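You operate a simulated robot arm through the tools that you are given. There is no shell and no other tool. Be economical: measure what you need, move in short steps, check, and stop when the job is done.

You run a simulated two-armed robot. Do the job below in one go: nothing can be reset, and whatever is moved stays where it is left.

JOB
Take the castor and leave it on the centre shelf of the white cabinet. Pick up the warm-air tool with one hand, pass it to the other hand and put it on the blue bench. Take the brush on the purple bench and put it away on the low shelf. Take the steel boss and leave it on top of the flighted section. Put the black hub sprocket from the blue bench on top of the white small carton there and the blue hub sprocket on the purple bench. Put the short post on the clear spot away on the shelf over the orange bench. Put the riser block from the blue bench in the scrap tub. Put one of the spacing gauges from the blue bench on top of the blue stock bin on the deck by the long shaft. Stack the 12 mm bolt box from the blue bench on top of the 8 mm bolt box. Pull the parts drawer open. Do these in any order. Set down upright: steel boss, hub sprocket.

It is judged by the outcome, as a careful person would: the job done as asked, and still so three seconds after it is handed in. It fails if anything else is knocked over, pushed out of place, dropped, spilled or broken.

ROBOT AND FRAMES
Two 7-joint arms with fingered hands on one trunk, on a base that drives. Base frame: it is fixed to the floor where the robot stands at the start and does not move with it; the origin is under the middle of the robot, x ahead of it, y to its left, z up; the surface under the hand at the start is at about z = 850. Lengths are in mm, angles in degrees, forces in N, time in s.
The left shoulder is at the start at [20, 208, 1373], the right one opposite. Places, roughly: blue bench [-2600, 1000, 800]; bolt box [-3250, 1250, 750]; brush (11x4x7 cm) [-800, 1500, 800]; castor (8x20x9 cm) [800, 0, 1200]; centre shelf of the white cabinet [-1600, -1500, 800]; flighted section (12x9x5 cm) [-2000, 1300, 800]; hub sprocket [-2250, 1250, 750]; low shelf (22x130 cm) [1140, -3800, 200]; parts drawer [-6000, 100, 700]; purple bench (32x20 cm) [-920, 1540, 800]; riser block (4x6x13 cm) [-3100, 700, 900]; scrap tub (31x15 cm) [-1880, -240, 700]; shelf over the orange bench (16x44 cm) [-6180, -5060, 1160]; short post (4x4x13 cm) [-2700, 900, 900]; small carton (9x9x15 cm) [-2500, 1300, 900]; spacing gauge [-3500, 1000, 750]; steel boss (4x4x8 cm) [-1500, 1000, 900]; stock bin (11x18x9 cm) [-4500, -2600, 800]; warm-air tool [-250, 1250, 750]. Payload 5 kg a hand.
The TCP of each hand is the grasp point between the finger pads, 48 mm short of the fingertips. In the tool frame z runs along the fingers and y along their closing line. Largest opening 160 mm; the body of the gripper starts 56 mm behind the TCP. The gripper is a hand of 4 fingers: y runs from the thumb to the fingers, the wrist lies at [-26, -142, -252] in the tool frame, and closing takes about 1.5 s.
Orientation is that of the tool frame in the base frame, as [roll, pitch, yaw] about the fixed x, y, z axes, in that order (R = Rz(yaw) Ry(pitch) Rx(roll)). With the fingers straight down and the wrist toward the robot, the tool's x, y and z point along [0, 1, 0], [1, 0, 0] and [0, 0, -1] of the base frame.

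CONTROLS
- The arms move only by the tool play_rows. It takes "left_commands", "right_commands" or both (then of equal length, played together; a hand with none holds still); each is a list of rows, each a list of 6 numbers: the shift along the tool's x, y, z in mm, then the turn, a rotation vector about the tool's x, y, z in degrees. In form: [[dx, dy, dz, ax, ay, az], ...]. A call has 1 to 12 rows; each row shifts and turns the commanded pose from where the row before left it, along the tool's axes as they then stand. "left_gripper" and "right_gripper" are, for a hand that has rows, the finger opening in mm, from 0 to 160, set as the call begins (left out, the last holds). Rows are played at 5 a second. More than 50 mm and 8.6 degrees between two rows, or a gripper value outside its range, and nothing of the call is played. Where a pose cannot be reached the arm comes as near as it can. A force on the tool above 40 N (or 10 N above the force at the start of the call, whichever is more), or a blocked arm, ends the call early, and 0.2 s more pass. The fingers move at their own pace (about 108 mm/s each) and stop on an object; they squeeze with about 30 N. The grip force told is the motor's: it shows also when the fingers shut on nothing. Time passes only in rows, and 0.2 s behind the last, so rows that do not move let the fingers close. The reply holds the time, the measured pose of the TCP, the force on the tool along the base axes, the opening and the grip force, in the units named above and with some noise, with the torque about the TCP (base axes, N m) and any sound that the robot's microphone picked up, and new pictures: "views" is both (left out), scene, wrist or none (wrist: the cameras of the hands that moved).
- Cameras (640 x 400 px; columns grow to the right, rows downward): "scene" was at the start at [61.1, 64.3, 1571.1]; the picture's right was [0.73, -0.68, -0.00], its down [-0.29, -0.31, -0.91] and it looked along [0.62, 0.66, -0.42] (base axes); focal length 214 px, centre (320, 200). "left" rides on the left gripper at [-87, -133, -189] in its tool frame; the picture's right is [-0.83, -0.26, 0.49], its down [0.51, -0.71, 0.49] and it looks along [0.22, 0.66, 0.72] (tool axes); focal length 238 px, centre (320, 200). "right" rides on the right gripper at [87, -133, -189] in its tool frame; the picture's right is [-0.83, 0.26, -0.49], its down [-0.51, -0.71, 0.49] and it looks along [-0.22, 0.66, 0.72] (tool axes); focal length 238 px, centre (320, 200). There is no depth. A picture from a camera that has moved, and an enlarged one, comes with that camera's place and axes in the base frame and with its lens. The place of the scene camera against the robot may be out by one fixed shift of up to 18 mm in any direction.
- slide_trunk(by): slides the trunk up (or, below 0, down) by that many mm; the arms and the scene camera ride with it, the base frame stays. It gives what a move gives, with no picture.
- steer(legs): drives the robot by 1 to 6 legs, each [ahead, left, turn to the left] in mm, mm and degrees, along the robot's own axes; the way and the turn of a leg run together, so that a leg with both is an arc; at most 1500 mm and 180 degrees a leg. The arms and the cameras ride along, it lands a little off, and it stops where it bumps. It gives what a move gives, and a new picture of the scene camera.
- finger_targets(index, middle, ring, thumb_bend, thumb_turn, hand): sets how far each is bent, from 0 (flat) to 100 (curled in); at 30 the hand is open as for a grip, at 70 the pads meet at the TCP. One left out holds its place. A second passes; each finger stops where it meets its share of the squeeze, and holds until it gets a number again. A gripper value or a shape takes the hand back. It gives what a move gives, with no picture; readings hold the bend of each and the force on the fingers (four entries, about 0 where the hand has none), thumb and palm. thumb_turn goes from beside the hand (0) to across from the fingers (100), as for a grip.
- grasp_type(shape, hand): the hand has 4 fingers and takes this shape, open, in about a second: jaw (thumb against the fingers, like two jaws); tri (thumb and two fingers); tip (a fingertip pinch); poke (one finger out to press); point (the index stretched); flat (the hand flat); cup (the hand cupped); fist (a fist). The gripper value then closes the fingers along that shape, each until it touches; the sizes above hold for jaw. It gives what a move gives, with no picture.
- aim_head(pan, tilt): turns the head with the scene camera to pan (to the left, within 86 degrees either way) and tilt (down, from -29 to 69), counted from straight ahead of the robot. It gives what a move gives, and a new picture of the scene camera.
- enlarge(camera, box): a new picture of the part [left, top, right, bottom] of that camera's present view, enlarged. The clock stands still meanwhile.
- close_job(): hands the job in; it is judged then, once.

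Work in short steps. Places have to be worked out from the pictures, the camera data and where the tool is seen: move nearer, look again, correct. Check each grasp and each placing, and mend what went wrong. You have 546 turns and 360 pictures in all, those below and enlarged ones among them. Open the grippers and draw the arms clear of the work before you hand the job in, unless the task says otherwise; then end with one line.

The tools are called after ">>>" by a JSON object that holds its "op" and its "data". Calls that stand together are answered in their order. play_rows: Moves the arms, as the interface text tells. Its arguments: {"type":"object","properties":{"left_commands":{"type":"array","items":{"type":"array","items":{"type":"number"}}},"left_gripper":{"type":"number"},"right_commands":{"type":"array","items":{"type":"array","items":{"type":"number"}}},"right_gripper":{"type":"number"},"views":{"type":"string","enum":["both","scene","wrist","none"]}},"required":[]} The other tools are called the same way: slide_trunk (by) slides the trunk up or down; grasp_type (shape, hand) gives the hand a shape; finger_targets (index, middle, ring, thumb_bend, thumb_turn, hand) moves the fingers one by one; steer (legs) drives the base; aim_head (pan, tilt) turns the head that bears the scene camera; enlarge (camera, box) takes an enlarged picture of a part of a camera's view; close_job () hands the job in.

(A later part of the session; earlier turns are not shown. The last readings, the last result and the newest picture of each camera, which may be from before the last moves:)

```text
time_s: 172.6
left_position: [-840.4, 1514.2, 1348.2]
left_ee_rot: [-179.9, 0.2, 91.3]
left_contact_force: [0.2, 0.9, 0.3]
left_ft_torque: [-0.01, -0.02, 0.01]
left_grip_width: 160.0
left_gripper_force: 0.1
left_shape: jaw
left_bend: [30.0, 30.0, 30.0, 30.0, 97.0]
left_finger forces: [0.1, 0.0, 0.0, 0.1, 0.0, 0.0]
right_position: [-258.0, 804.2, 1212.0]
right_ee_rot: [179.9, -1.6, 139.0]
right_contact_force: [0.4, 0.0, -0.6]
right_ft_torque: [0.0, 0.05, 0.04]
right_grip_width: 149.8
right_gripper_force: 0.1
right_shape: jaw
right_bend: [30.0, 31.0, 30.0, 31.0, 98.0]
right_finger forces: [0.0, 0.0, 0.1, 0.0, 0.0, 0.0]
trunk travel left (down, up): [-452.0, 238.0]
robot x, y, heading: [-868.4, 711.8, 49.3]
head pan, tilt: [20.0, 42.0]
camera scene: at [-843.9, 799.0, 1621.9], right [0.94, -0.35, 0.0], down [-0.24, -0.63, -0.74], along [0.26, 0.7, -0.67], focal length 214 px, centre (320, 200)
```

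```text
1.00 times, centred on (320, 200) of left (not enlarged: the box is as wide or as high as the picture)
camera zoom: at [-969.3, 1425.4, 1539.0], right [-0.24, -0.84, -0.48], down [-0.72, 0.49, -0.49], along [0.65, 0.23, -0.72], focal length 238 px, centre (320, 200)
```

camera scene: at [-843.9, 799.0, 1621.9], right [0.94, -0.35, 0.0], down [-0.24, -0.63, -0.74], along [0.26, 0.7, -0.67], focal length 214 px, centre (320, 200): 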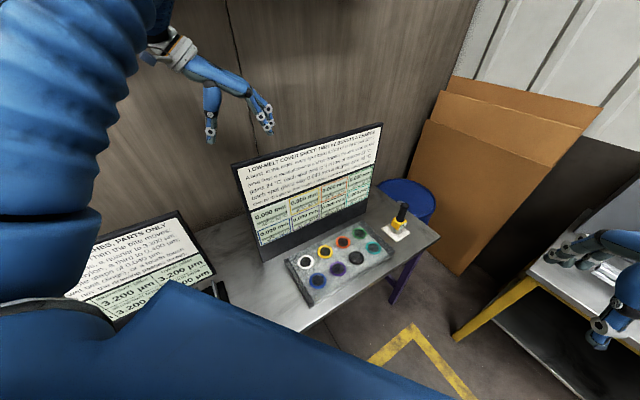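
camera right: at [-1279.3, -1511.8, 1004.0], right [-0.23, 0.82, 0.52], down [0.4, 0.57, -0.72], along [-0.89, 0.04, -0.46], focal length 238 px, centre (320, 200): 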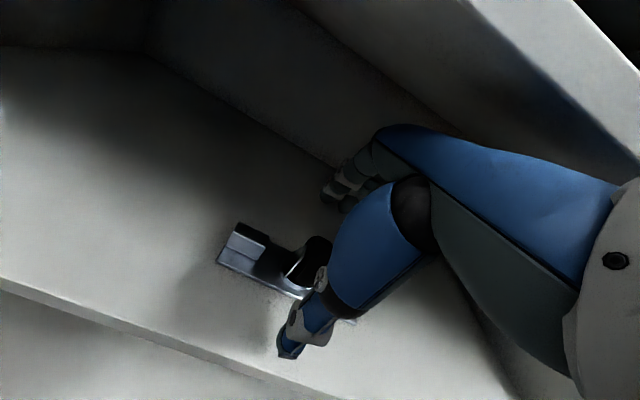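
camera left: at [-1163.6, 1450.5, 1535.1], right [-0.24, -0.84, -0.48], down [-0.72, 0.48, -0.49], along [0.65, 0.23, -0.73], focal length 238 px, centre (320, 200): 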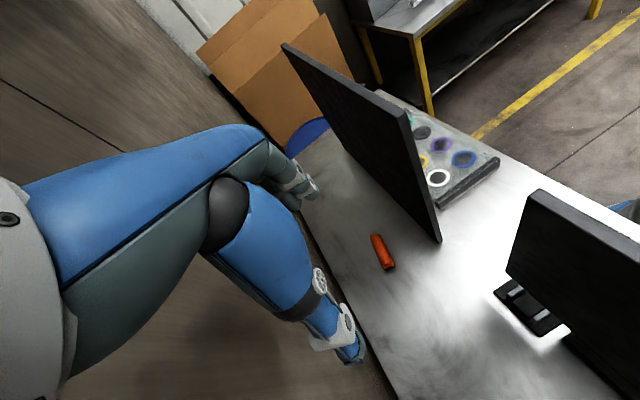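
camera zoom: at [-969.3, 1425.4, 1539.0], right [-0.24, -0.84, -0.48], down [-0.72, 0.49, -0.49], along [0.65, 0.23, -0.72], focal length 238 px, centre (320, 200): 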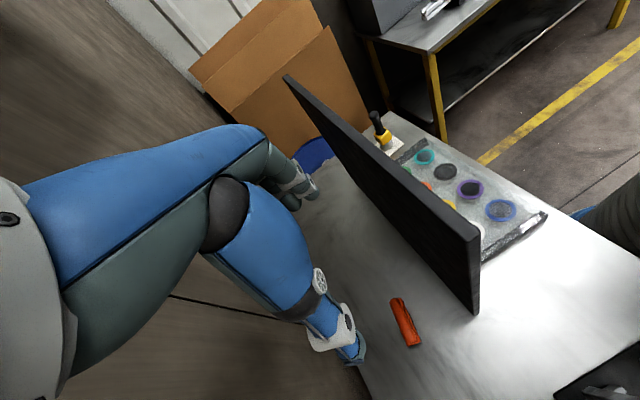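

Brush triangulated at (-847,1538,818), along x. Descend 200 behind the sign and check arm clearance.

>>> {"op": "play_rows", "data": {"left_commands": [[6, -1, 45, 0, 0, 0], [6, -1, 45, 0, 0, 0], [6, -1, 45, 0, 0, 0], [6, -1, 45, 0, 0, 0]], "views": "both"}}

```text
time_s: 173.6
left_position: [-845.4, 1541.7, 1168.0]
left_ee_rot: [180.0, 0.3, 91.3]
left_contact_force: [-0.8, 1.4, 0.6]
left_ft_torque: [-0.15, 0.01, -0.06]
left_grip_width: 160.0
left_gripper_force: 0.1
left_shape: jaw
left_bend: [30.0, 30.0, 30.0, 30.0, 97.0]
left_finger forces: [0.0, 0.1, 0.0, 0.1, 0.0, 0.0]
right_position: [-259.2, 807.4, 1211.6]
right_ee_rot: [179.9, -1.6, 139.1]
right_contact_force: [-0.4, 1.6, 0.3]
right_ft_torque: [-0.16, -0.01, 0.01]
right_grip_width: 150.0
right_gripper_force: 0.0
right_shape: jaw
right_bend: [30.0, 31.0, 30.0, 31.0, 98.0]
right_finger forces: [0.0, 0.1, 0.1, 0.0, 0.0, 0.0]
trunk travel left (down, up): [-452.0, 238.0]
robot x, y, heading: [-867.5, 712.5, 49.4]
head pan, tilt: [20.0, 42.0]
camera scene: at [-844.7, 801.7, 1621.8], right [0.94, -0.35, 0.0], down [-0.23, -0.63, -0.74], along [0.26, 0.69, -0.67], focal length 214 px, centre (320, 200)
camera left: at [-975.3, 1452.0, 1358.6], right [-0.24, -0.84, -0.48], down [-0.72, 0.49, -0.49], along [0.65, 0.23, -0.72], focal length 238 px, centre (320, 200)
```

scene: 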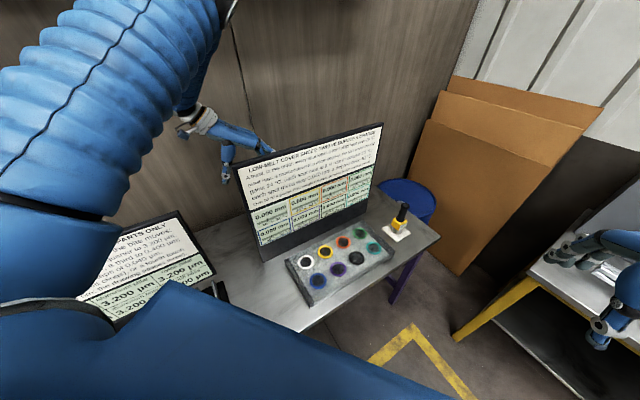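
left: 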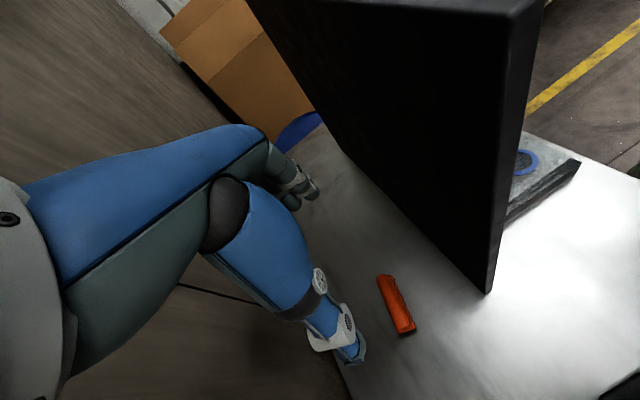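

Forearm rises steeply from the wrist, fine. Descend another 160.

>>> {"op": "play_rows", "data": {"left_commands": [[-1, 0, 40, 0, 0, 0], [-1, 0, 40, 0, 0, 0], [-1, 0, 40, 0, 0, 0], [-1, 0, 40, 0, 0, 0]], "views": "both"}}

```text
time_s: 174.6
left_position: [-845.8, 1537.1, 1007.6]
left_ee_rot: [-179.9, 0.2, 91.4]
left_contact_force: [0.4, 0.7, 0.3]
left_ft_torque: [-0.17, 0.03, -0.02]
left_grip_width: 160.0
left_gripper_force: 0.1
left_shape: jaw
left_bend: [30.0, 30.0, 30.0, 30.0, 97.0]
left_finger forces: [0.0, 0.0, 0.1, 0.0, 0.0, 0.0]
right_position: [-260.4, 806.0, 1212.8]
right_ee_rot: [179.9, -1.6, 139.0]
right_contact_force: [0.0, 1.1, 0.0]
right_ft_torque: [-0.15, -0.07, 0.02]
right_grip_width: 150.0
right_gripper_force: 0.1
right_shape: jaw
right_bend: [30.0, 31.0, 30.0, 31.0, 98.0]
right_finger forces: [0.0, 0.0, 0.0, 0.1, 0.0, 0.0]
trunk travel left (down, up): [-452.0, 238.0]
robot x, y, heading: [-868.0, 714.0, 49.3]
head pan, tilt: [20.0, 42.0]
camera scene: at [-844.4, 801.4, 1621.8], right [0.94, -0.35, 0.0], down [-0.23, -0.63, -0.74], along [0.26, 0.69, -0.67], focal length 214 px, centre (320, 200)
camera left: at [-974.7, 1447.6, 1197.6], right [-0.24, -0.84, -0.48], down [-0.72, 0.49, -0.49], along [0.65, 0.23, -0.72], focal length 238 px, centre (320, 200)
```

scene: 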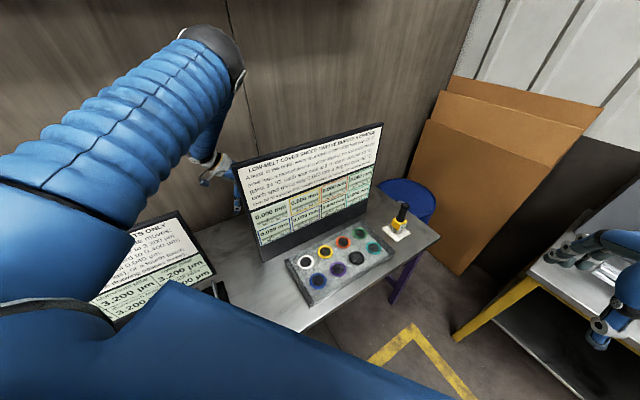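
left: 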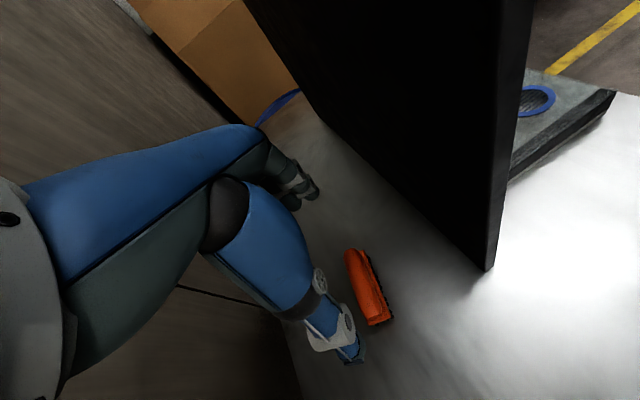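

Well aligned. Descend 100 further.

>>> {"op": "play_rows", "data": {"left_commands": [[0, -4, 35, 0, 0, 0], [0, 0, 35, 0, 0, 0], [0, 0, 35, 0, 0, 0]], "views": "both"}}

```text
time_s: 175.4
left_position: [-848.0, 1535.0, 901.9]
left_ee_rot: [-179.9, 0.2, 91.2]
left_contact_force: [1.7, 1.2, 0.3]
left_ft_torque: [-0.1, 0.07, -0.04]
left_grip_width: 159.9
left_gripper_force: 0.1
left_shape: jaw
left_bend: [30.0, 30.0, 30.0, 30.0, 97.0]
left_finger forces: [0.0, 0.1, 0.1, 0.0, 0.0, 0.1]
right_position: [-258.6, 804.4, 1211.5]
right_ee_rot: [180.0, -1.6, 139.0]
right_contact_force: [0.2, 0.5, -0.2]
right_ft_torque: [-0.04, -0.01, -0.02]
right_grip_width: 149.9
right_gripper_force: 0.1
right_shape: jaw
right_bend: [30.0, 31.0, 30.0, 31.0, 98.0]
right_finger forces: [0.1, 0.0, 0.0, 0.1, 0.0, 0.1]
trunk travel left (down, up): [-452.0, 238.0]
robot x, y, heading: [-868.7, 717.5, 49.6]
head pan, tilt: [20.0, 42.0]
camera scene: at [-844.2, 799.6, 1621.9], right [0.94, -0.35, 0.0], down [-0.24, -0.63, -0.74], along [0.26, 0.7, -0.67], focal length 214 px, centre (320, 200)
camera left: at [-977.7, 1445.2, 1092.3], right [-0.24, -0.84, -0.48], down [-0.72, 0.49, -0.49], along [0.65, 0.23, -0.72], focal length 238 px, centre (320, 200)
```

scene: 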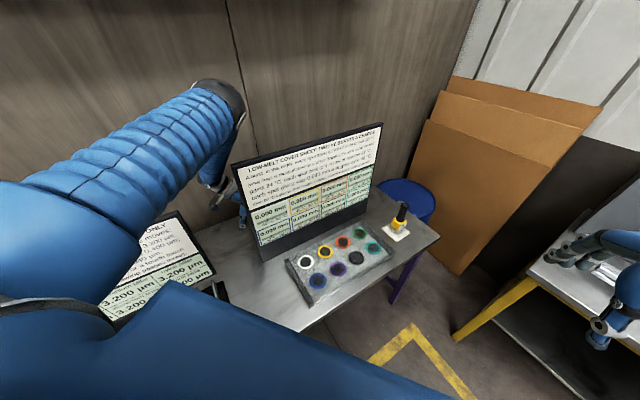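
left: 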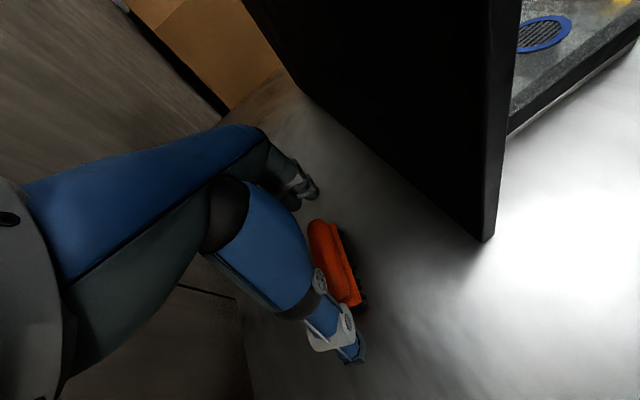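

Brush centre ≈(-851,1531). Go down 48 and close.

>>> {"op": "play_rows", "data": {"left_commands": [[-4, -3, 24, 0, 0, 0], [0, 0, 24, 0, 0, 0], [0, 0, 0, 0, 0, 0]], "views": "wrist"}}

```text
time_s: 176.2
left_position: [-849.6, 1528.5, 856.7]
left_ee_rot: [-179.9, 0.1, 91.3]
left_contact_force: [-0.5, 0.4, 0.0]
left_ft_torque: [0.01, 0.0, -0.04]
left_grip_width: 159.7
left_gripper_force: 0.1
left_shape: jaw
left_bend: [30.0, 30.0, 30.0, 30.0, 97.0]
left_finger forces: [0.0, 0.1, 0.0, 0.0, 0.0, 0.0]
right_position: [-259.8, 803.3, 1211.5]
right_ee_rot: [179.9, -1.7, 139.1]
right_contact_force: [-0.2, -1.5, 0.2]
right_ft_torque: [0.05, -0.01, 0.02]
right_grip_width: 149.5
right_gripper_force: 0.0
right_shape: jaw
right_bend: [30.0, 31.0, 30.0, 31.0, 98.0]
right_finger forces: [0.0, 0.0, 0.1, 0.0, 0.0, 0.1]
trunk travel left (down, up): [-452.0, 238.0]
robot x, y, heading: [-871.4, 713.9, 49.7]
head pan, tilt: [20.0, 42.0]
camera left: at [-978.8, 1439.2, 1046.5], right [-0.24, -0.84, -0.48], down [-0.72, 0.49, -0.49], along [0.65, 0.23, -0.72], focal length 238 px, centre (320, 200)
```

left: 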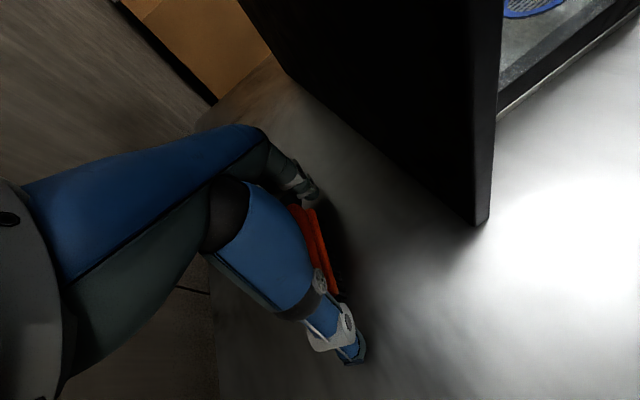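

Straddling the brush; close the fingers.

>>> {"op": "play_rows", "data": {"left_commands": [[0, 0, 0, 0, 0, 0], [0, 0, 0, 0, 0, 0], [0, 0, 0, 0, 0, 0], [0, 0, 0, 0, 0, 0], [0, 0, 0, 0, 0, 0], [0, 0, 0, 0, 0, 0], [0, 0, 0, 0, 0, 0]], "left_gripper": 80, "views": "wrist"}}

```text
time_s: 177.8
left_position: [-849.7, 1529.3, 855.8]
left_ee_rot: [-179.9, 0.2, 91.4]
left_contact_force: [0.6, -0.8, 1.1]
left_ft_torque: [-0.03, 0.03, 0.0]
left_grip_width: 104.7
left_gripper_force: 29.2
left_shape: jaw
left_bend: [27.0, 38.0, 39.0, 62.0, 100.0]
left_finger forces: [16.7, 9.0, 0.0, 0.0, 25.7, 0.0]
right_position: [-258.8, 803.3, 1212.8]
right_ee_rot: [179.9, -1.6, 138.9]
right_contact_force: [0.1, -0.7, -0.2]
right_ft_torque: [0.02, -0.02, 0.01]
right_grip_width: 149.7
right_gripper_force: 0.1
right_shape: jaw
right_bend: [30.0, 31.0, 30.0, 31.0, 98.0]
right_finger forces: [0.1, 0.1, 0.0, 0.0, 0.0, 0.1]
trunk travel left (down, up): [-452.0, 238.0]
robot x, y, heading: [-869.1, 717.1, 49.2]
head pan, tilt: [20.0, 42.0]
camera left: at [-978.8, 1439.7, 1046.2], right [-0.24, -0.84, -0.48], down [-0.72, 0.49, -0.49], along [0.65, 0.23, -0.72], focal length 238 px, centre (320, 200)
```

left: 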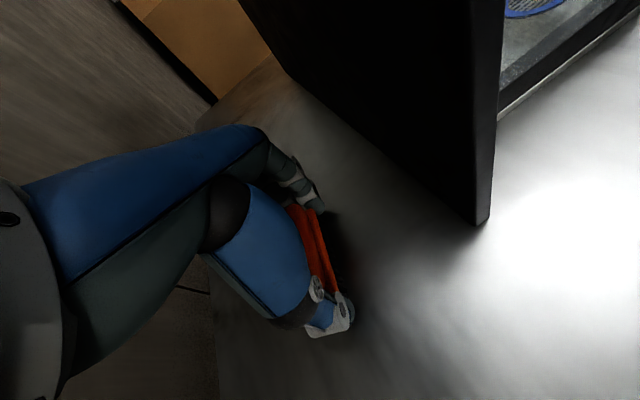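

Gripped (105 mm). Lift straight up.

>>> {"op": "play_rows", "data": {"left_commands": [[0, 0, -30, 0, 0, 0], [0, 0, -40, 0, 0, 0], [0, 0, -40, 0, 0, 0], [0, 0, -40, 0, 0, 0]], "views": "wrist"}}

```text
time_s: 178.8
left_position: [-851.9, 1526.2, 1006.7]
left_ee_rot: [-179.9, 0.2, 91.2]
left_contact_force: [0.6, -1.3, -0.8]
left_ft_torque: [0.11, -0.03, 0.01]
left_grip_width: 104.6
left_gripper_force: 30.2
left_shape: jaw
left_bend: [27.0, 38.0, 39.0, 62.0, 100.0]
left_finger forces: [16.7, 9.1, 0.1, 0.0, 25.8, 0.1]
right_position: [-258.8, 802.5, 1212.8]
right_ee_rot: [179.8, -1.7, 139.0]
right_contact_force: [0.7, -1.4, -0.4]
right_ft_torque: [0.09, 0.01, 0.01]
right_grip_width: 150.3
right_gripper_force: 0.1
right_shape: jaw
right_bend: [30.0, 31.0, 30.0, 31.0, 98.0]
right_finger forces: [0.0, 0.0, 0.0, 0.0, 0.0, 0.0]
trunk travel left (down, up): [-452.0, 238.0]
robot x, y, heading: [-867.5, 713.9, 49.2]
head pan, tilt: [20.0, 42.0]
camera left: at [-981.6, 1437.0, 1196.8], right [-0.24, -0.84, -0.48], down [-0.72, 0.49, -0.49], along [0.65, 0.23, -0.73], focal length 238 px, centre (320, 200)
```

left: 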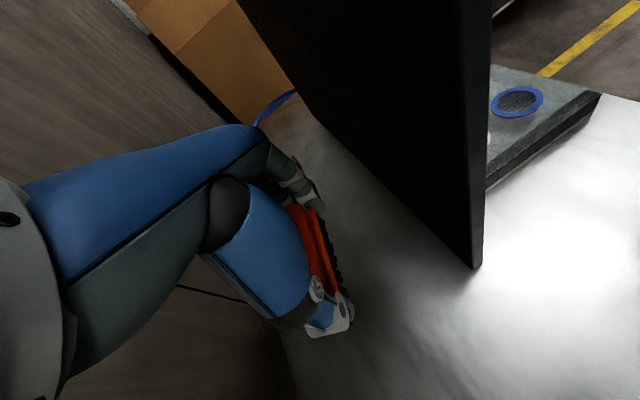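

Holding the brush. Raise to clear the sign top, then retract toward the robot.

>>> {"op": "play_rows", "data": {"left_commands": [[0, 0, -44, 0, 0, 0], [0, 0, -44, 0, 0, 0], [0, 0, -44, 0, 0, 0], [0, 0, -44, 0, 0, 0], [0, 0, -44, 0, 0, 0], [0, 0, -44, 0, 0, 0], [0, 0, -44, 0, 0, 0], [0, 0, -44, 0, 0, 0], [0, 0, -20, 0, 0, 0]], "views": "none"}}

>>> {"op": "play_rows", "data": {"left_commands": [[-30, -30, 0, 0, 0, 0], [-30, -30, 0, 0, 0, 0], [-30, -30, 0, 0, 0, 0], [-30, -30, 0, 0, 0, 0], [-40, 0, 0, 0, 0, 0], [-40, 0, 0, 0, 0, 0], [-40, 0, 0, 0, 0, 0], [-40, 0, 0, 0, 0, 0]], "views": "scene"}}

```text
time_s: 180.8
left_position: [-849.9, 1529.9, 1379.1]
left_ee_rot: [-180.0, 0.2, 91.3]
left_contact_force: [1.3, 0.3, -0.9]
left_ft_torque: [0.02, -0.05, 0.0]
left_grip_width: 104.3
left_gripper_force: 30.1
left_shape: jaw
left_bend: [27.0, 38.0, 39.0, 62.0, 100.0]
left_finger forces: [16.6, 9.1, 0.0, 0.1, 25.7, 0.0]
right_position: [-259.1, 804.8, 1211.5]
right_ee_rot: [179.8, -1.7, 138.9]
right_contact_force: [-0.8, -0.3, 0.3]
right_ft_torque: [0.01, -0.02, -0.01]
right_grip_width: 149.7
right_gripper_force: 0.1
right_shape: jaw
right_bend: [30.0, 31.0, 30.0, 31.0, 98.0]
right_finger forces: [0.0, 0.1, 0.1, 0.1, 0.0, 0.1]
trunk travel left (down, up): [-452.0, 238.0]
robot x, y, heading: [-865.0, 716.7, 49.5]
head pan, tilt: [20.0, 42.0]
```

```text
time_s: 182.6
left_position: [-963.9, 1243.8, 1381.1]
left_ee_rot: [-179.9, 0.1, 91.3]
left_contact_force: [0.5, -1.1, -1.1]
left_ft_torque: [0.15, 0.05, -0.01]
left_grip_width: 104.4
left_gripper_force: 30.3
left_shape: jaw
left_bend: [27.0, 38.0, 39.0, 62.0, 100.0]
left_finger forces: [16.7, 9.2, 0.0, 0.1, 25.9, 0.0]
right_position: [-257.9, 801.8, 1212.3]
right_ee_rot: [179.8, -1.7, 139.0]
right_contact_force: [0.5, -1.7, -0.2]
right_ft_torque: [0.14, 0.02, -0.01]
right_grip_width: 150.2
right_gripper_force: 0.1
right_shape: jaw
right_bend: [30.0, 31.0, 30.0, 31.0, 98.0]
right_finger forces: [0.1, 0.1, 0.0, 0.1, 0.1, 0.0]
trunk travel left (down, up): [-452.0, 238.0]
robot x, y, heading: [-868.8, 716.5, 49.6]
head pan, tilt: [20.0, 42.0]
camera scene: at [-843.4, 796.1, 1622.1], right [0.94, -0.35, 0.0], down [-0.24, -0.63, -0.74], along [0.26, 0.7, -0.67], focal length 214 px, centre (320, 200)
```

scene: 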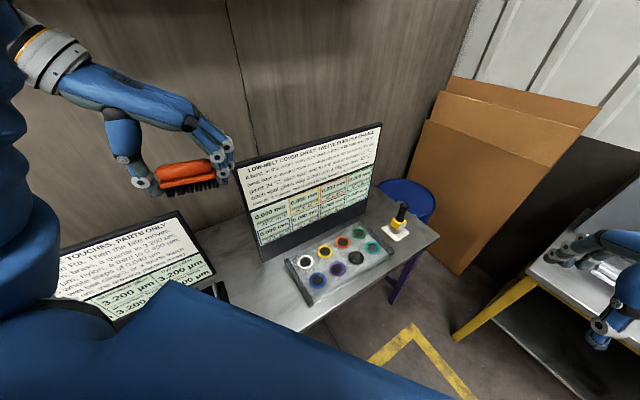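

Brush secured. Back off, restore the hand's natural yaw, then drive toward the rack.

>>> {"op": "steer", "data": {"legs": [[-250, 0, 0], [0, 0, -139.6]]}}

>>> {"op": "play_rows", "data": {"left_commands": [[0, 0, 0, 0, 0, -8], [0, 0, 0, 0, 0, -8], [0, 0, 0, 0, 0, -8], [0, 0, 0, 0, 0, -8], [0, 0, 0, 0, 0, -8], [0, 0, 0, 0, 0, -8]], "views": "none"}}

>>> {"op": "steer", "data": {"legs": [[0, 800, 0], [1450, 0, 0], [1400, 0, 0]]}}

```text
time_s: 190.2
left_position: [-606.4, 192.8, 1379.3]
left_ee_rot: [-179.9, 0.2, -47.0]
left_contact_force: [-0.5, 0.5, -0.8]
left_ft_torque: [0.0, 0.04, 0.01]
left_grip_width: 104.4
left_gripper_force: 30.1
left_shape: jaw
left_bend: [27.0, 38.0, 39.0, 62.0, 100.0]
left_finger forces: [16.4, 9.1, 0.0, 0.1, 25.6, 0.1]
right_position: [-1426.2, 54.2, 1212.1]
right_ee_rot: [179.7, -1.7, 0.8]
right_contact_force: [-0.2, 0.6, 0.2]
right_ft_torque: [0.02, 0.01, -0.02]
right_grip_width: 150.1
right_gripper_force: 0.0
right_shape: jaw
right_bend: [30.0, 31.0, 30.0, 31.0, 98.0]
right_finger forces: [0.1, 0.0, 0.0, 0.1, 0.1, 0.1]
trunk travel left (down, up): [-452.0, 238.0]
robot x, y, heading: [-1031.1, 525.1, -89.0]
head pan, tilt: [20.0, 42.0]
camera scene: at [-1013.3, 433.3, 1622.0], right [-0.93, -0.36, 0.0], down [-0.24, 0.62, -0.74], along [0.27, -0.69, -0.67], focal length 214 px, centre (320, 200)
```

scene: 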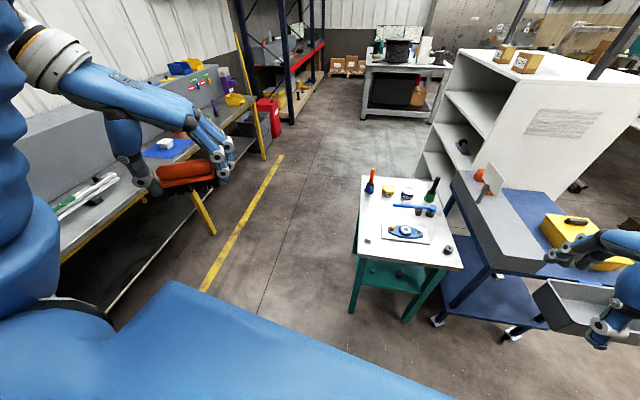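

```text
time_s: 191.6
left_position: [-577.6, 171.4, 1391.0]
left_ee_rot: [-179.7, 0.2, 1.1]
left_contact_force: [-0.6, -0.5, -1.2]
left_ft_torque: [-0.01, 0.08, -0.01]
left_grip_width: 104.3
left_gripper_force: 30.2
left_shape: jaw
left_bend: [27.0, 38.0, 39.0, 62.0, 100.0]
left_finger forces: [16.5, 9.1, 0.0, 0.1, 25.7, 0.0]
left hand out of reach, approached as far as the arm can: row 4, 5, 6
right_position: [-1426.5, 53.7, 1212.8]
right_ee_rot: [179.7, -1.5, 0.8]
right_contact_force: [-0.2, 0.8, 1.1]
right_ft_torque: [0.0, 0.02, 0.01]
right_grip_width: 149.7
right_gripper_force: 0.1
right_shape: jaw
right_bend: [30.0, 31.0, 30.0, 31.0, 98.0]
right_finger forces: [0.0, 0.1, 0.0, 0.0, 0.0, 0.0]
trunk travel left (down, up): [-452.0, 238.0]
robot x, y, heading: [-1032.7, 523.5, -88.8]
head pan, tilt: [20.0, 42.0]
```

```text
time_s: 209.2
left_position: [217.0, -2660.2, 1390.0]
left_ee_rot: [-179.7, 0.1, -1.0]
left_contact_force: [0.3, 0.0, -1.1]
left_ft_torque: [0.01, 0.04, 0.01]
left_grip_width: 104.3
left_gripper_force: 30.2
left_shape: jaw
left_bend: [27.0, 38.0, 39.0, 62.0, 100.0]
left_finger forces: [16.5, 9.2, 0.0, 0.0, 25.8, 0.0]
right_position: [-636.2, -2750.1, 1211.8]
right_ee_rot: [180.0, -1.5, -1.2]
right_contact_force: [0.3, 0.6, -0.7]
right_ft_torque: [0.02, 0.0, 0.0]
right_grip_width: 149.8
right_gripper_force: 0.0
right_shape: jaw
right_bend: [30.0, 31.0, 30.0, 31.0, 98.0]
right_finger forces: [0.0, 0.0, 0.1, 0.0, 0.1, 0.1]
trunk travel left (down, up): [-452.0, 238.0]
robot x, y, heading: [-225.2, -2291.4, -90.8]
head pan, tilt: [20.0, 42.0]
camera scene: at [-209.7, -2384.3, 1621.9], right [-0.94, -0.33, 0.0], down [-0.22, 0.63, -0.74], along [0.24, -0.7, -0.67], focal length 214 px, centre (320, 200)
```

scene: 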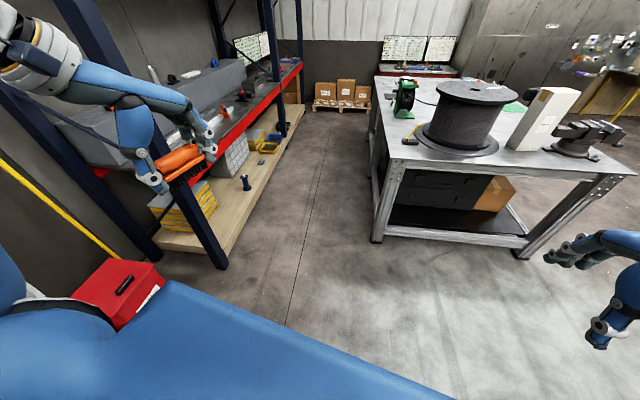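

Castor still fine in the cabinet. Turn to face the rack and strafe along the aisle.

>>> {"op": "steer", "data": {"legs": [[0, 0, 102], [0, -1150, 0]]}}

>>> {"op": "aim_head", "data": {"pan": 0, "tilt": 42}}

```text
time_s: 219.4
left_position: [269.0, -2908.8, 1390.4]
left_ee_rot: [-179.7, 0.1, 102.1]
left_contact_force: [-0.5, 0.3, -1.1]
left_ft_torque: [-0.01, 0.01, 0.01]
left_grip_width: 104.4
left_gripper_force: 29.8
left_shape: jaw
left_bend: [27.0, 38.0, 39.0, 63.0, 100.0]
left_finger forces: [16.3, 8.9, 0.1, 0.0, 25.6, 0.0]
right_position: [549.7, -3719.1, 1212.7]
right_ee_rot: [179.7, -1.6, 101.9]
right_contact_force: [0.4, 0.4, -0.7]
right_ft_torque: [0.01, 0.0, -0.02]
right_grip_width: 150.0
right_gripper_force: 0.0
right_shape: jaw
right_bend: [30.0, 31.0, 30.0, 31.0, 98.0]
right_finger forces: [0.0, 0.1, 0.0, 0.1, 0.0, 0.0]
trunk travel left (down, up): [-452.0, 238.0]
robot x, y, heading: [12.3, -3422.1, 12.3]
head pan, tilt: [20.0, 42.0]
camera scene: at [80.1, -3378.1, 1622.0], right [0.53, -0.85, 0.0], down [-0.57, -0.36, -0.74], along [0.63, 0.4, -0.67], focal length 214 px, centre (320, 200)
```

scene: 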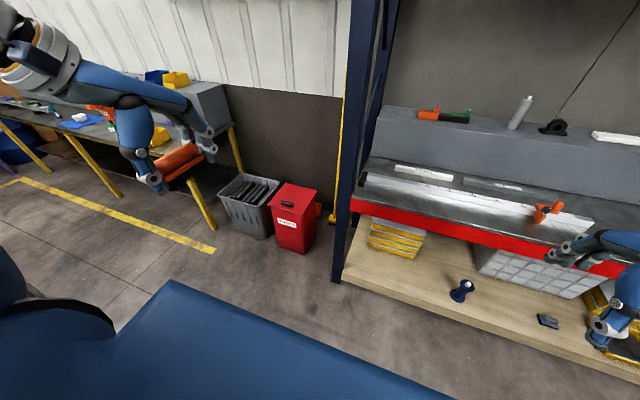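

```text
time_s: 220.2
left_position: [270.2, -2908.1, 1390.7]
left_ee_rot: [-179.7, 0.1, 102.0]
left_contact_force: [0.0, 0.8, -1.4]
left_ft_torque: [-0.04, -0.03, -0.03]
left_grip_width: 104.4
left_gripper_force: 29.8
left_shape: jaw
left_bend: [27.0, 38.0, 39.0, 63.0, 100.0]
left_finger forces: [16.4, 9.0, 0.0, 0.0, 25.5, 0.0]
right_position: [549.9, -3719.8, 1211.7]
right_ee_rot: [179.8, -1.5, 101.9]
right_contact_force: [1.1, -0.3, 0.3]
right_ft_torque: [0.0, -0.03, 0.0]
right_grip_width: 150.0
right_gripper_force: 0.0
right_shape: jaw
right_bend: [30.0, 31.0, 30.0, 31.0, 98.0]
right_finger forces: [0.1, 0.0, 0.0, 0.2, 0.0, 0.0]
trunk travel left (down, up): [-452.0, 238.0]
robot x, y, heading: [9.2, -3421.3, 12.4]
head pan, tilt: [0.0, 42.0]
camera scene: at [91.0, -3404.6, 1622.0], right [0.21, -0.98, 0.0], down [-0.65, -0.14, -0.74], along [0.73, 0.16, -0.67], focal length 214 px, centre (320, 200)
```

scene: 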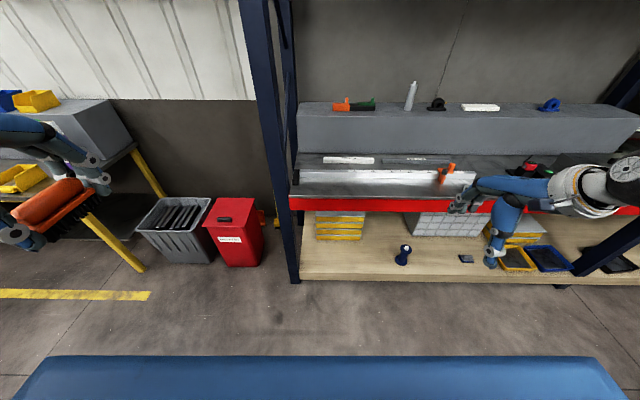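

Good view of the low shelf with free front space left of the blue item. Pull the right hand back, then position the base for the left hand.

>>> {"op": "play_rows", "data": {"right_commands": [[0, -45, 0, 0, 0, 0], [0, -45, 0, 0, 0, 0], [0, -45, 0, 0, 0, 0], [0, -45, 0, 0, 0, 0]], "views": "none"}}

>>> {"op": "steer", "data": {"legs": [[180, -500, 0]]}}

>>> {"op": "slide_trunk", "data": {"by": -400}}

```text
time_s: 221.2
left_position: [269.2, -2910.6, 1390.9]
left_ee_rot: [-179.8, 0.1, 102.0]
left_contact_force: [-0.3, -0.6, -0.7]
left_ft_torque: [0.1, -0.04, 0.05]
left_grip_width: 104.4
left_gripper_force: 30.3
left_shape: jaw
left_bend: [27.0, 38.0, 39.0, 63.0, 100.0]
left_finger forces: [16.5, 9.0, 0.0, 0.1, 25.6, 0.0]
right_position: [507.7, -3815.7, 1214.4]
right_ee_rot: [179.9, -1.9, 101.9]
right_contact_force: [0.2, -0.8, 0.0]
right_ft_torque: [0.07, -0.06, 0.03]
right_grip_width: 149.9
right_gripper_force: 0.1
right_shape: jaw
right_bend: [30.0, 31.0, 30.0, 31.0, 98.0]
right_finger forces: [0.0, 0.1, 0.0, 0.0, 0.1, 0.1]
right hand out of reach, approached as far as the arm can: row 1, 2, 3, 4
trunk travel left (down, up): [-452.0, 238.0]
robot x, y, heading: [13.8, -3422.2, 12.4]
head pan, tilt: [0.0, 42.0]
```

```text
time_s: 224.3
left_position: [554.4, -3369.1, 1391.2]
left_ee_rot: [-179.7, 0.3, 102.0]
left_contact_force: [-0.2, 0.2, -1.4]
left_ft_torque: [0.0, -0.01, 0.0]
left_grip_width: 104.1
left_gripper_force: 30.5
left_shape: jaw
left_bend: [27.0, 38.0, 39.0, 63.0, 100.0]
left_finger forces: [16.4, 9.0, 0.0, 0.1, 25.6, 0.0]
right_position: [788.9, -4275.8, 1214.2]
right_ee_rot: [-179.9, -1.8, 101.8]
right_contact_force: [0.2, -0.9, -0.2]
right_ft_torque: [0.01, 0.01, -0.01]
right_grip_width: 150.0
right_gripper_force: 0.0
right_shape: jaw
right_bend: [30.0, 31.0, 30.0, 31.0, 98.0]
right_finger forces: [0.0, 0.0, 0.1, 0.0, 0.0, 0.0]
trunk travel left (down, up): [-452.0, 238.0]
robot x, y, heading: [292.6, -3883.2, 12.2]
head pan, tilt: [0.0, 42.0]
camera scene: at [373.6, -3865.9, 1622.0], right [0.21, -0.98, 0.0], down [-0.65, -0.14, -0.74], along [0.73, 0.16, -0.67], focal length 214 px, centre (320, 200)
```

scene: 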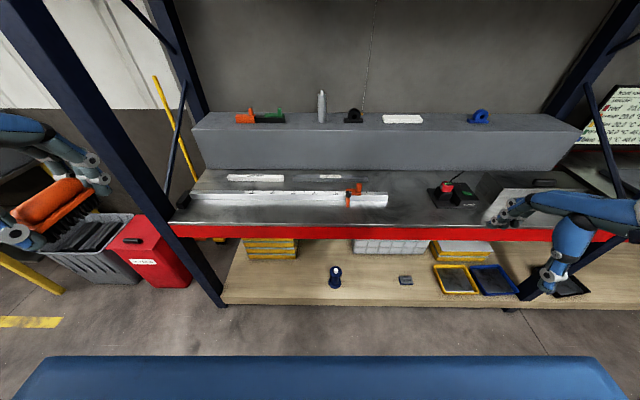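

```text
time_s: 228.2
left_position: [554.8, -3370.1, 991.8]
left_ee_rot: [-179.7, 0.2, 102.1]
left_contact_force: [-0.7, -0.7, -0.5]
left_ft_torque: [-0.02, 0.04, 0.0]
left_grip_width: 104.3
left_gripper_force: 29.9
left_shape: jaw
left_bend: [27.0, 38.0, 39.0, 63.0, 100.0]
left_finger forces: [16.3, 9.0, 0.0, 0.1, 25.6, 0.1]
right_position: [790.5, -4275.9, 813.9]
right_ee_rot: [179.9, -1.9, 101.8]
right_contact_force: [0.5, -0.4, -0.1]
right_ft_torque: [0.02, 0.02, 0.01]
right_grip_width: 149.8
right_gripper_force: 0.0
right_shape: jaw
right_bend: [30.0, 31.0, 30.0, 31.0, 98.0]
right_finger forces: [0.0, 0.0, 0.1, 0.0, 0.0, 0.0]
trunk travel left (down, up): [-52.0, 638.0]
robot x, y, heading: [293.0, -3884.8, 12.0]
head pan, tilt: [0.0, 42.0]
```

Move the left hand forward/inward, then down in front of the rack.

>>> {"op": "play_rows", "data": {"left_commands": [[-35, 26, 0, 0, 0, 0], [-35, 26, 0, 0, 0, 0], [-35, 26, 0, 0, 0, 0], [-35, 26, 0, 0, 0, 0], [-35, 26, 0, 0, 0, 0], [-35, 26, 0, 0, 0, 0], [-35, 26, 0, 0, 0, 0], [0, 0, 45, 0, 0, 0], [0, 0, 45, 0, 0, 0], [0, 0, 45, 0, 0, 0], [0, 0, 45, 0, 0, 0], [0, 0, 45, 0, 0, 0]], "views": "none"}}

>>> {"op": "play_rows", "data": {"left_commands": [[0, 0, 45, 0, 0, 0], [0, 0, 45, 0, 0, 0], [0, 0, 45, 0, 0, 0], [0, 0, 45, 0, 0, 0], [0, 0, 45, 0, 0, 0], [0, 0, 45, 0, 0, 0], [0, 0, 45, 0, 0, 0]], "views": "both"}}

```text
time_s: 230.8
left_position: [798.4, -3521.8, 730.1]
left_ee_rot: [-179.8, 0.2, 102.0]
left_contact_force: [0.8, 1.3, -1.2]
left_ft_torque: [-0.03, 0.09, -0.03]
left_grip_width: 104.2
left_gripper_force: 29.3
left_shape: jaw
left_bend: [27.0, 38.0, 39.0, 63.0, 100.0]
left_finger forces: [16.3, 9.2, 0.1, 0.0, 25.6, 0.0]
left hand out of reach, approached as far as the arm can: row 1, 2, 3, 4, 6
right_position: [790.3, -4275.9, 814.0]
right_ee_rot: [-180.0, -1.7, 101.9]
right_contact_force: [0.5, 0.6, -0.2]
right_ft_torque: [-0.02, 0.05, 0.01]
right_grip_width: 150.0
right_gripper_force: 0.1
right_shape: jaw
right_bend: [30.0, 31.0, 30.0, 31.0, 98.0]
right_finger forces: [0.0, 0.1, 0.0, 0.0, 0.1, 0.0]
trunk travel left (down, up): [-52.0, 638.0]
robot x, y, heading: [292.6, -3882.2, 12.2]
head pan, tilt: [0.0, 42.0]
```

```text
time_s: 232.4
left_position: [798.6, -3524.7, 416.5]
left_ee_rot: [-179.7, 0.2, 101.9]
left_contact_force: [2.5, 1.3, -0.8]
left_ft_torque: [-0.03, 0.19, -0.06]
left_grip_width: 104.1
left_gripper_force: 30.4
left_shape: jaw
left_bend: [27.0, 38.0, 39.0, 63.0, 100.0]
left_finger forces: [16.2, 9.1, 0.1, 0.0, 25.4, 0.0]
right_position: [790.7, -4275.7, 814.2]
right_ee_rot: [-180.0, -1.8, 101.8]
right_contact_force: [-0.6, 0.9, -0.2]
right_ft_torque: [-0.03, 0.05, -0.02]
right_grip_width: 150.1
right_gripper_force: 0.1
right_shape: jaw
right_bend: [30.0, 31.0, 30.0, 31.0, 98.0]
right_finger forces: [0.0, 0.1, 0.1, 0.0, 0.0, 0.0]
trunk travel left (down, up): [-52.0, 638.0]
robot x, y, heading: [295.4, -3882.8, 12.2]
head pan, tilt: [0.0, 42.0]
camera scene: at [373.9, -3865.5, 1221.9], right [0.21, -0.98, 0.0], down [-0.65, -0.14, -0.74], along [0.73, 0.16, -0.67], focal length 214 px, centre (320, 200)
camera left: at [687.7, -3636.8, 607.4], right [-0.08, -0.87, -0.48], down [-0.8, 0.35, -0.49], along [0.59, 0.35, -0.73], focal length 238 px, centre (320, 200)
```

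scene: 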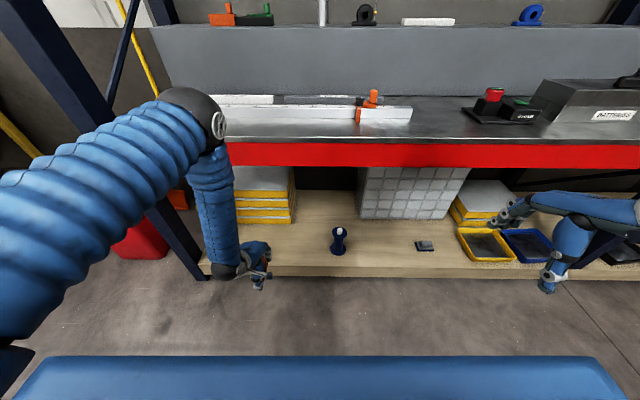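
left: 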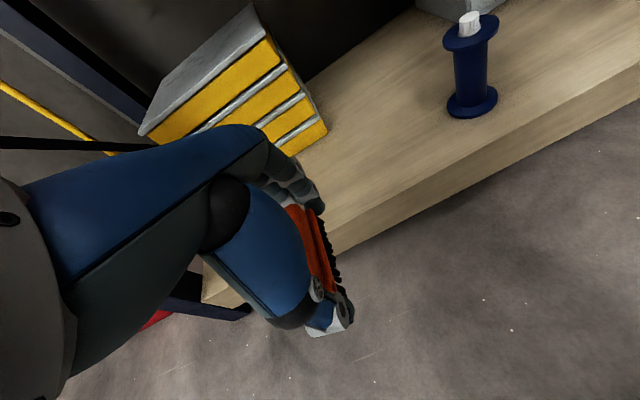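

Elbow will drop back as the arm stretches. Move forward over the shelf.

>>> {"op": "play_rows", "data": {"left_commands": [[0, 36, 0, 0, 0, 0], [0, 36, 0, 0, 0, 0], [0, 36, 0, 0, 0, 0], [0, 36, 0, 0, 0, 0], [0, 36, 0, 0, 0, 0], [0, 36, 0, 0, 0, 0]], "views": "both"}}

```text
time_s: 233.8
left_position: [1008.1, -3484.5, 414.2]
left_ee_rot: [-179.6, 0.3, 102.0]
left_contact_force: [-0.6, 0.5, -0.8]
left_ft_torque: [-0.02, -0.1, 0.0]
left_grip_width: 104.2
left_gripper_force: 30.0
left_shape: jaw
left_bend: [27.0, 38.0, 39.0, 63.0, 100.0]
left_finger forces: [16.4, 9.2, 0.1, 0.0, 25.5, 0.0]
right_position: [788.8, -4276.8, 814.3]
right_ee_rot: [-180.0, -1.9, 101.8]
right_contact_force: [1.2, -0.3, 0.3]
right_ft_torque: [-0.03, 0.03, -0.01]
right_grip_width: 149.9
right_gripper_force: 0.0
right_shape: jaw
right_bend: [30.0, 31.0, 30.0, 31.0, 98.0]
right_finger forces: [0.1, 0.1, 0.1, 0.1, 0.1, 0.0]
trunk travel left (down, up): [-52.0, 638.0]
robot x, y, heading: [295.4, -3884.8, 12.0]
head pan, tilt: [0.0, 42.0]
camera scene: at [373.9, -3865.9, 1221.9], right [0.21, -0.98, 0.0], down [-0.65, -0.14, -0.74], along [0.73, 0.16, -0.67], focal length 214 px, centre (320, 200)
camera left: at [897.1, -3595.9, 606.4], right [-0.08, -0.87, -0.48], down [-0.8, 0.35, -0.49], along [0.59, 0.35, -0.73], focal length 238 px, centre (320, 200)
```

scene: 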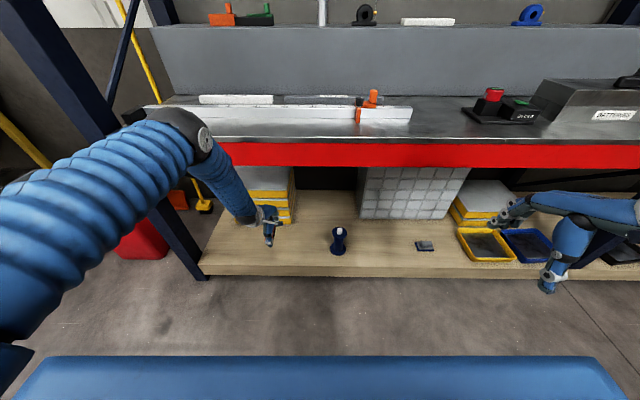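
left: 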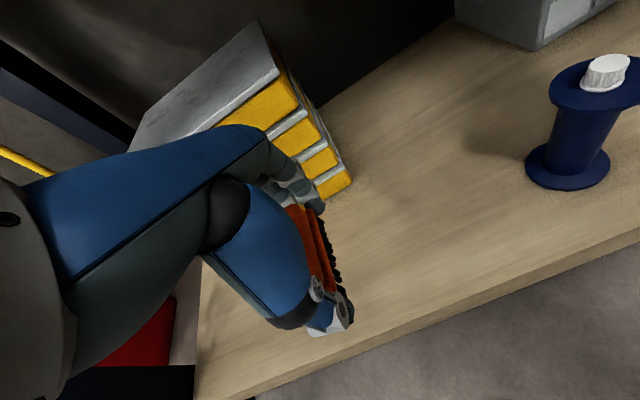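

Clear all round. Lower to near the shelf.

>>> {"op": "play_rows", "data": {"left_commands": [[0, 0, 40, 0, 0, 0], [0, 0, 40, 0, 0, 0], [0, 0, 40, 0, 0, 0], [0, 0, 10, 0, 0, 0]], "views": "wrist"}}

```text
time_s: 234.8
left_position: [1005.9, -3483.5, 284.7]
left_ee_rot: [-179.7, 0.2, 102.0]
left_contact_force: [-0.4, -0.2, -1.7]
left_ft_torque: [0.0, -0.08, 0.01]
left_grip_width: 103.8
left_gripper_force: 29.8
left_shape: jaw
left_bend: [27.0, 38.0, 39.0, 63.0, 100.0]
left_finger forces: [16.3, 9.1, 0.1, 0.0, 25.5, 0.0]
right_position: [788.7, -4277.3, 813.3]
right_ee_rot: [-179.9, -1.9, 101.8]
right_contact_force: [0.5, 0.0, -0.6]
right_ft_torque: [0.0, 0.01, -0.02]
right_grip_width: 149.8
right_gripper_force: 0.1
right_shape: jaw
right_bend: [30.0, 31.0, 30.0, 31.0, 98.0]
right_finger forces: [0.0, 0.0, 0.0, 0.0, 0.0, 0.0]
trunk travel left (down, up): [-52.0, 638.0]
robot x, y, heading: [294.4, -3883.1, 12.2]
head pan, tilt: [0.0, 42.0]
camera left: at [896.8, -3596.1, 475.5], right [-0.08, -0.87, -0.48], down [-0.8, 0.35, -0.49], along [0.59, 0.35, -0.73], focal length 238 px, centre (320, 200)
```

left: 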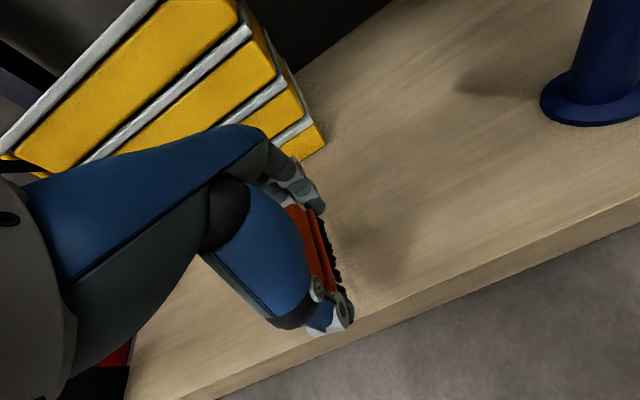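

Edge is at x≈959, so move 60 mm further in, then lower in fine steps.

>>> {"op": "play_rows", "data": {"left_commands": [[0, 30, 0, 0, 0, 0], [0, 30, 0, 0, 0, 0], [0, 0, 5, 0, 0, 0], [0, 0, 5, 0, 0, 0], [0, 0, 5, 0, 0, 0]], "views": "wrist"}}

```text
time_s: 236.0
left_position: [1066.7, -3470.5, 270.2]
left_ee_rot: [-179.8, 0.3, 102.0]
left_contact_force: [0.4, 0.3, -1.0]
left_ft_torque: [-0.01, 0.03, -0.02]
left_grip_width: 103.9
left_gripper_force: 30.1
left_shape: jaw
left_bend: [27.0, 38.0, 39.0, 63.0, 100.0]
left_finger forces: [16.3, 9.2, 0.0, 0.1, 25.4, 0.1]
right_position: [788.5, -4276.8, 814.7]
right_ee_rot: [179.9, -1.8, 101.9]
right_contact_force: [-0.6, 0.6, 0.0]
right_ft_torque: [0.0, 0.01, 0.02]
right_grip_width: 149.8
right_gripper_force: 0.0
right_shape: jaw
right_bend: [30.0, 31.0, 30.0, 31.0, 98.0]
right_finger forces: [0.0, 0.1, 0.1, 0.0, 0.1, 0.0]
trunk travel left (down, up): [-52.0, 638.0]
robot x, y, heading: [296.6, -3884.7, 11.9]
head pan, tilt: [0.0, 42.0]
camera left: at [956.6, -3582.4, 461.4], right [-0.08, -0.87, -0.48], down [-0.8, 0.35, -0.49], along [0.59, 0.35, -0.73], focal length 238 px, centre (320, 200)
```

left: 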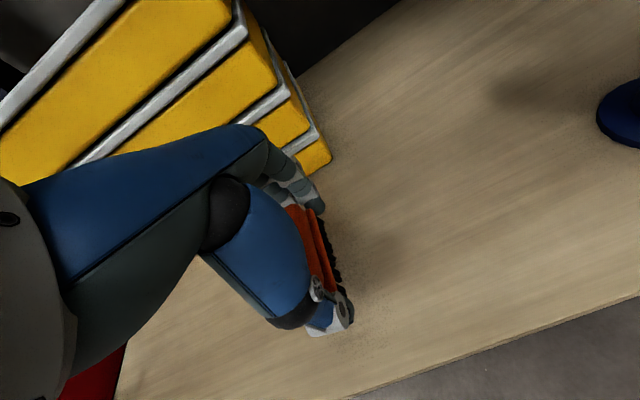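

Now lower finely until contact shows.

>>> {"op": "play_rows", "data": {"left_commands": [[0, 0, 4, 0, 0, 0], [0, 0, 4, 0, 0, 0], [0, 0, 4, 0, 0, 0], [0, 0, 0, 0, 0, 0]], "views": "none"}}

```text
time_s: 237.0
left_position: [1063.8, -3474.3, 263.8]
left_ee_rot: [-179.7, 0.2, 102.0]
left_contact_force: [-0.3, 0.4, -1.1]
left_ft_torque: [-0.04, -0.01, 0.0]
left_grip_width: 104.0
left_gripper_force: 30.4
left_shape: jaw
left_bend: [27.0, 38.0, 39.0, 63.0, 100.0]
left_finger forces: [16.2, 9.1, 0.0, 0.0, 25.5, 0.0]
left hand out of reach, approached as far as the arm can: row 2, 3
right_position: [790.0, -4276.7, 814.3]
right_ee_rot: [180.0, -1.8, 101.8]
right_contact_force: [-0.2, -0.7, 0.1]
right_ft_torque: [0.04, 0.03, -0.02]
right_grip_width: 149.9
right_gripper_force: 0.1
right_shape: jaw
right_bend: [30.0, 31.0, 30.0, 31.0, 98.0]
right_finger forces: [0.0, 0.0, 0.1, 0.0, 0.1, 0.1]
trunk travel left (down, up): [-52.0, 638.0]
robot x, y, heading: [296.7, -3880.8, 12.2]
head pan, tilt: [0.0, 42.0]
```

Arm at its reach limit; lower with the trunk.

>>> {"op": "slide_trunk", "data": {"by": -6}}

>>> {"op": "slide_trunk", "data": {"by": -5}}

>>> {"op": "enlarge", "data": {"camera": "left", "box": [260, 160, 420, 360]}}

```text
time_s: 237.5
left_position: [1064.8, -3474.7, 257.2]
left_ee_rot: [-179.7, 0.2, 102.0]
left_contact_force: [0.3, 0.1, 0.3]
left_ft_torque: [0.01, 0.04, -0.02]
left_grip_width: 103.9
left_gripper_force: 30.1
left_shape: jaw
left_bend: [27.0, 38.0, 39.0, 63.0, 100.0]
left_finger forces: [16.3, 9.2, 0.0, 0.0, 25.5, 0.0]
right_position: [790.2, -4276.8, 807.9]
right_ee_rot: [-179.9, -1.8, 101.8]
right_contact_force: [-0.7, -0.2, 0.5]
right_ft_torque: [-0.01, 0.02, -0.03]
right_grip_width: 149.7
right_gripper_force: 0.0
right_shape: jaw
right_bend: [30.0, 31.0, 30.0, 31.0, 98.0]
right_finger forces: [0.0, 0.0, 0.1, 0.1, 0.0, 0.0]
trunk travel left (down, up): [-46.0, 644.0]
robot x, y, heading: [293.5, -3885.6, 12.0]
head pan, tilt: [0.0, 42.0]
```

```text
time_s: 238.1
left_position: [1062.5, -3474.5, 252.3]
left_ee_rot: [-179.8, 0.0, 101.9]
left_contact_force: [-0.6, -0.6, -0.9]
left_ft_torque: [0.01, -0.03, -0.01]
left_grip_width: 104.1
left_gripper_force: 30.1
left_shape: jaw
left_bend: [27.0, 38.0, 39.0, 63.0, 100.0]
left_finger forces: [16.3, 9.1, 0.0, 0.0, 25.5, 0.0]
right_position: [790.0, -4276.5, 804.3]
right_ee_rot: [180.0, -1.8, 101.7]
right_contact_force: [0.3, -0.4, 0.2]
right_ft_torque: [0.0, -0.04, -0.02]
right_grip_width: 150.1
right_gripper_force: 0.0
right_shape: jaw
right_bend: [30.0, 31.0, 30.0, 31.0, 98.0]
right_finger forces: [0.0, 0.1, 0.1, 0.0, 0.1, 0.0]
trunk travel left (down, up): [-41.0, 649.0]
robot x, y, heading: [292.6, -3883.1, 12.1]
head pan, tilt: [0.0, 42.0]
```

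```text
2.00 times, centred on (340, 260) of left
camera zoom: at [953.4, -3585.9, 443.1], right [-0.08, -0.87, -0.48], down [-0.8, 0.35, -0.49], along [0.59, 0.35, -0.73], focal length 477 px, centre (280, 80)
```

zoom: 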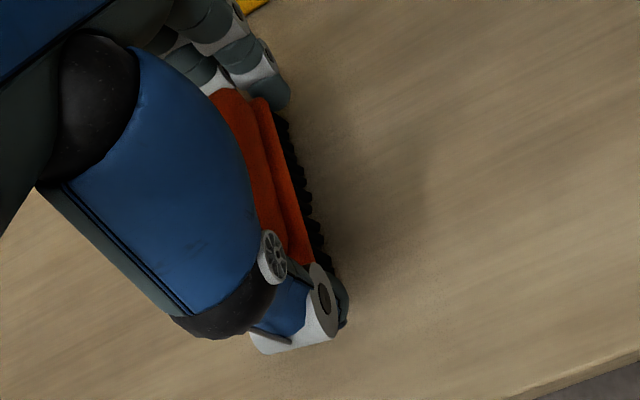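

No contact yet; continue lowering.

>>> {"op": "slide_trunk", "data": {"by": -6}}

>>> {"op": "slide_trunk", "data": {"by": -5}}

```text
time_s: 238.6
left_position: [1064.2, -3474.5, 246.4]
left_ee_rot: [-179.7, 0.2, 101.9]
left_contact_force: [-0.2, -0.2, -0.1]
left_ft_torque: [0.02, -0.06, -0.05]
left_grip_width: 96.1
left_gripper_force: 30.0
left_shape: jaw
left_bend: [74.0, 37.0, 39.0, 65.0, 100.0]
left_finger forces: [9.4, 15.5, 0.1, 0.1, 20.8, 0.1]
right_position: [789.4, -4276.4, 798.2]
right_ee_rot: [179.9, -1.8, 101.7]
right_contact_force: [0.2, 0.2, -0.1]
right_ft_torque: [-0.03, 0.03, -0.01]
right_grip_width: 149.9
right_gripper_force: 0.0
right_shape: jaw
right_bend: [30.0, 31.0, 30.0, 31.0, 98.0]
right_finger forces: [0.0, 0.0, 0.0, 0.0, 0.0, 0.0]
trunk travel left (down, up): [-35.0, 655.0]
robot x, y, heading: [296.0, -3881.9, 11.9]
head pan, tilt: [0.0, 42.0]
```

```text
time_s: 239.2
left_position: [1065.4, -3474.3, 244.5]
left_ee_rot: [-179.9, 0.2, 101.9]
left_contact_force: [-2.9, -0.6, 17.2]
left_ft_torque: [0.16, -0.08, -0.06]
left_grip_width: 95.5
left_gripper_force: 30.4
left_shape: jaw
left_bend: [74.0, 36.0, 39.0, 65.0, 99.0]
left_finger forces: [8.3, 15.7, 0.1, 0.0, 23.1, 0.0]
right_position: [789.1, -4276.6, 792.8]
right_ee_rot: [180.0, -1.8, 101.8]
right_contact_force: [-0.2, -0.5, 0.1]
right_ft_torque: [-0.02, -0.01, 0.02]
right_grip_width: 149.6
right_gripper_force: 0.1
right_shape: jaw
right_bend: [30.0, 31.0, 30.0, 31.0, 98.0]
right_finger forces: [0.0, 0.1, 0.1, 0.0, 0.1, 0.0]
trunk travel left (down, up): [-30.0, 660.0]
robot x, y, heading: [294.1, -3883.6, 12.4]
head pan, tilt: [0.0, 42.0]
```

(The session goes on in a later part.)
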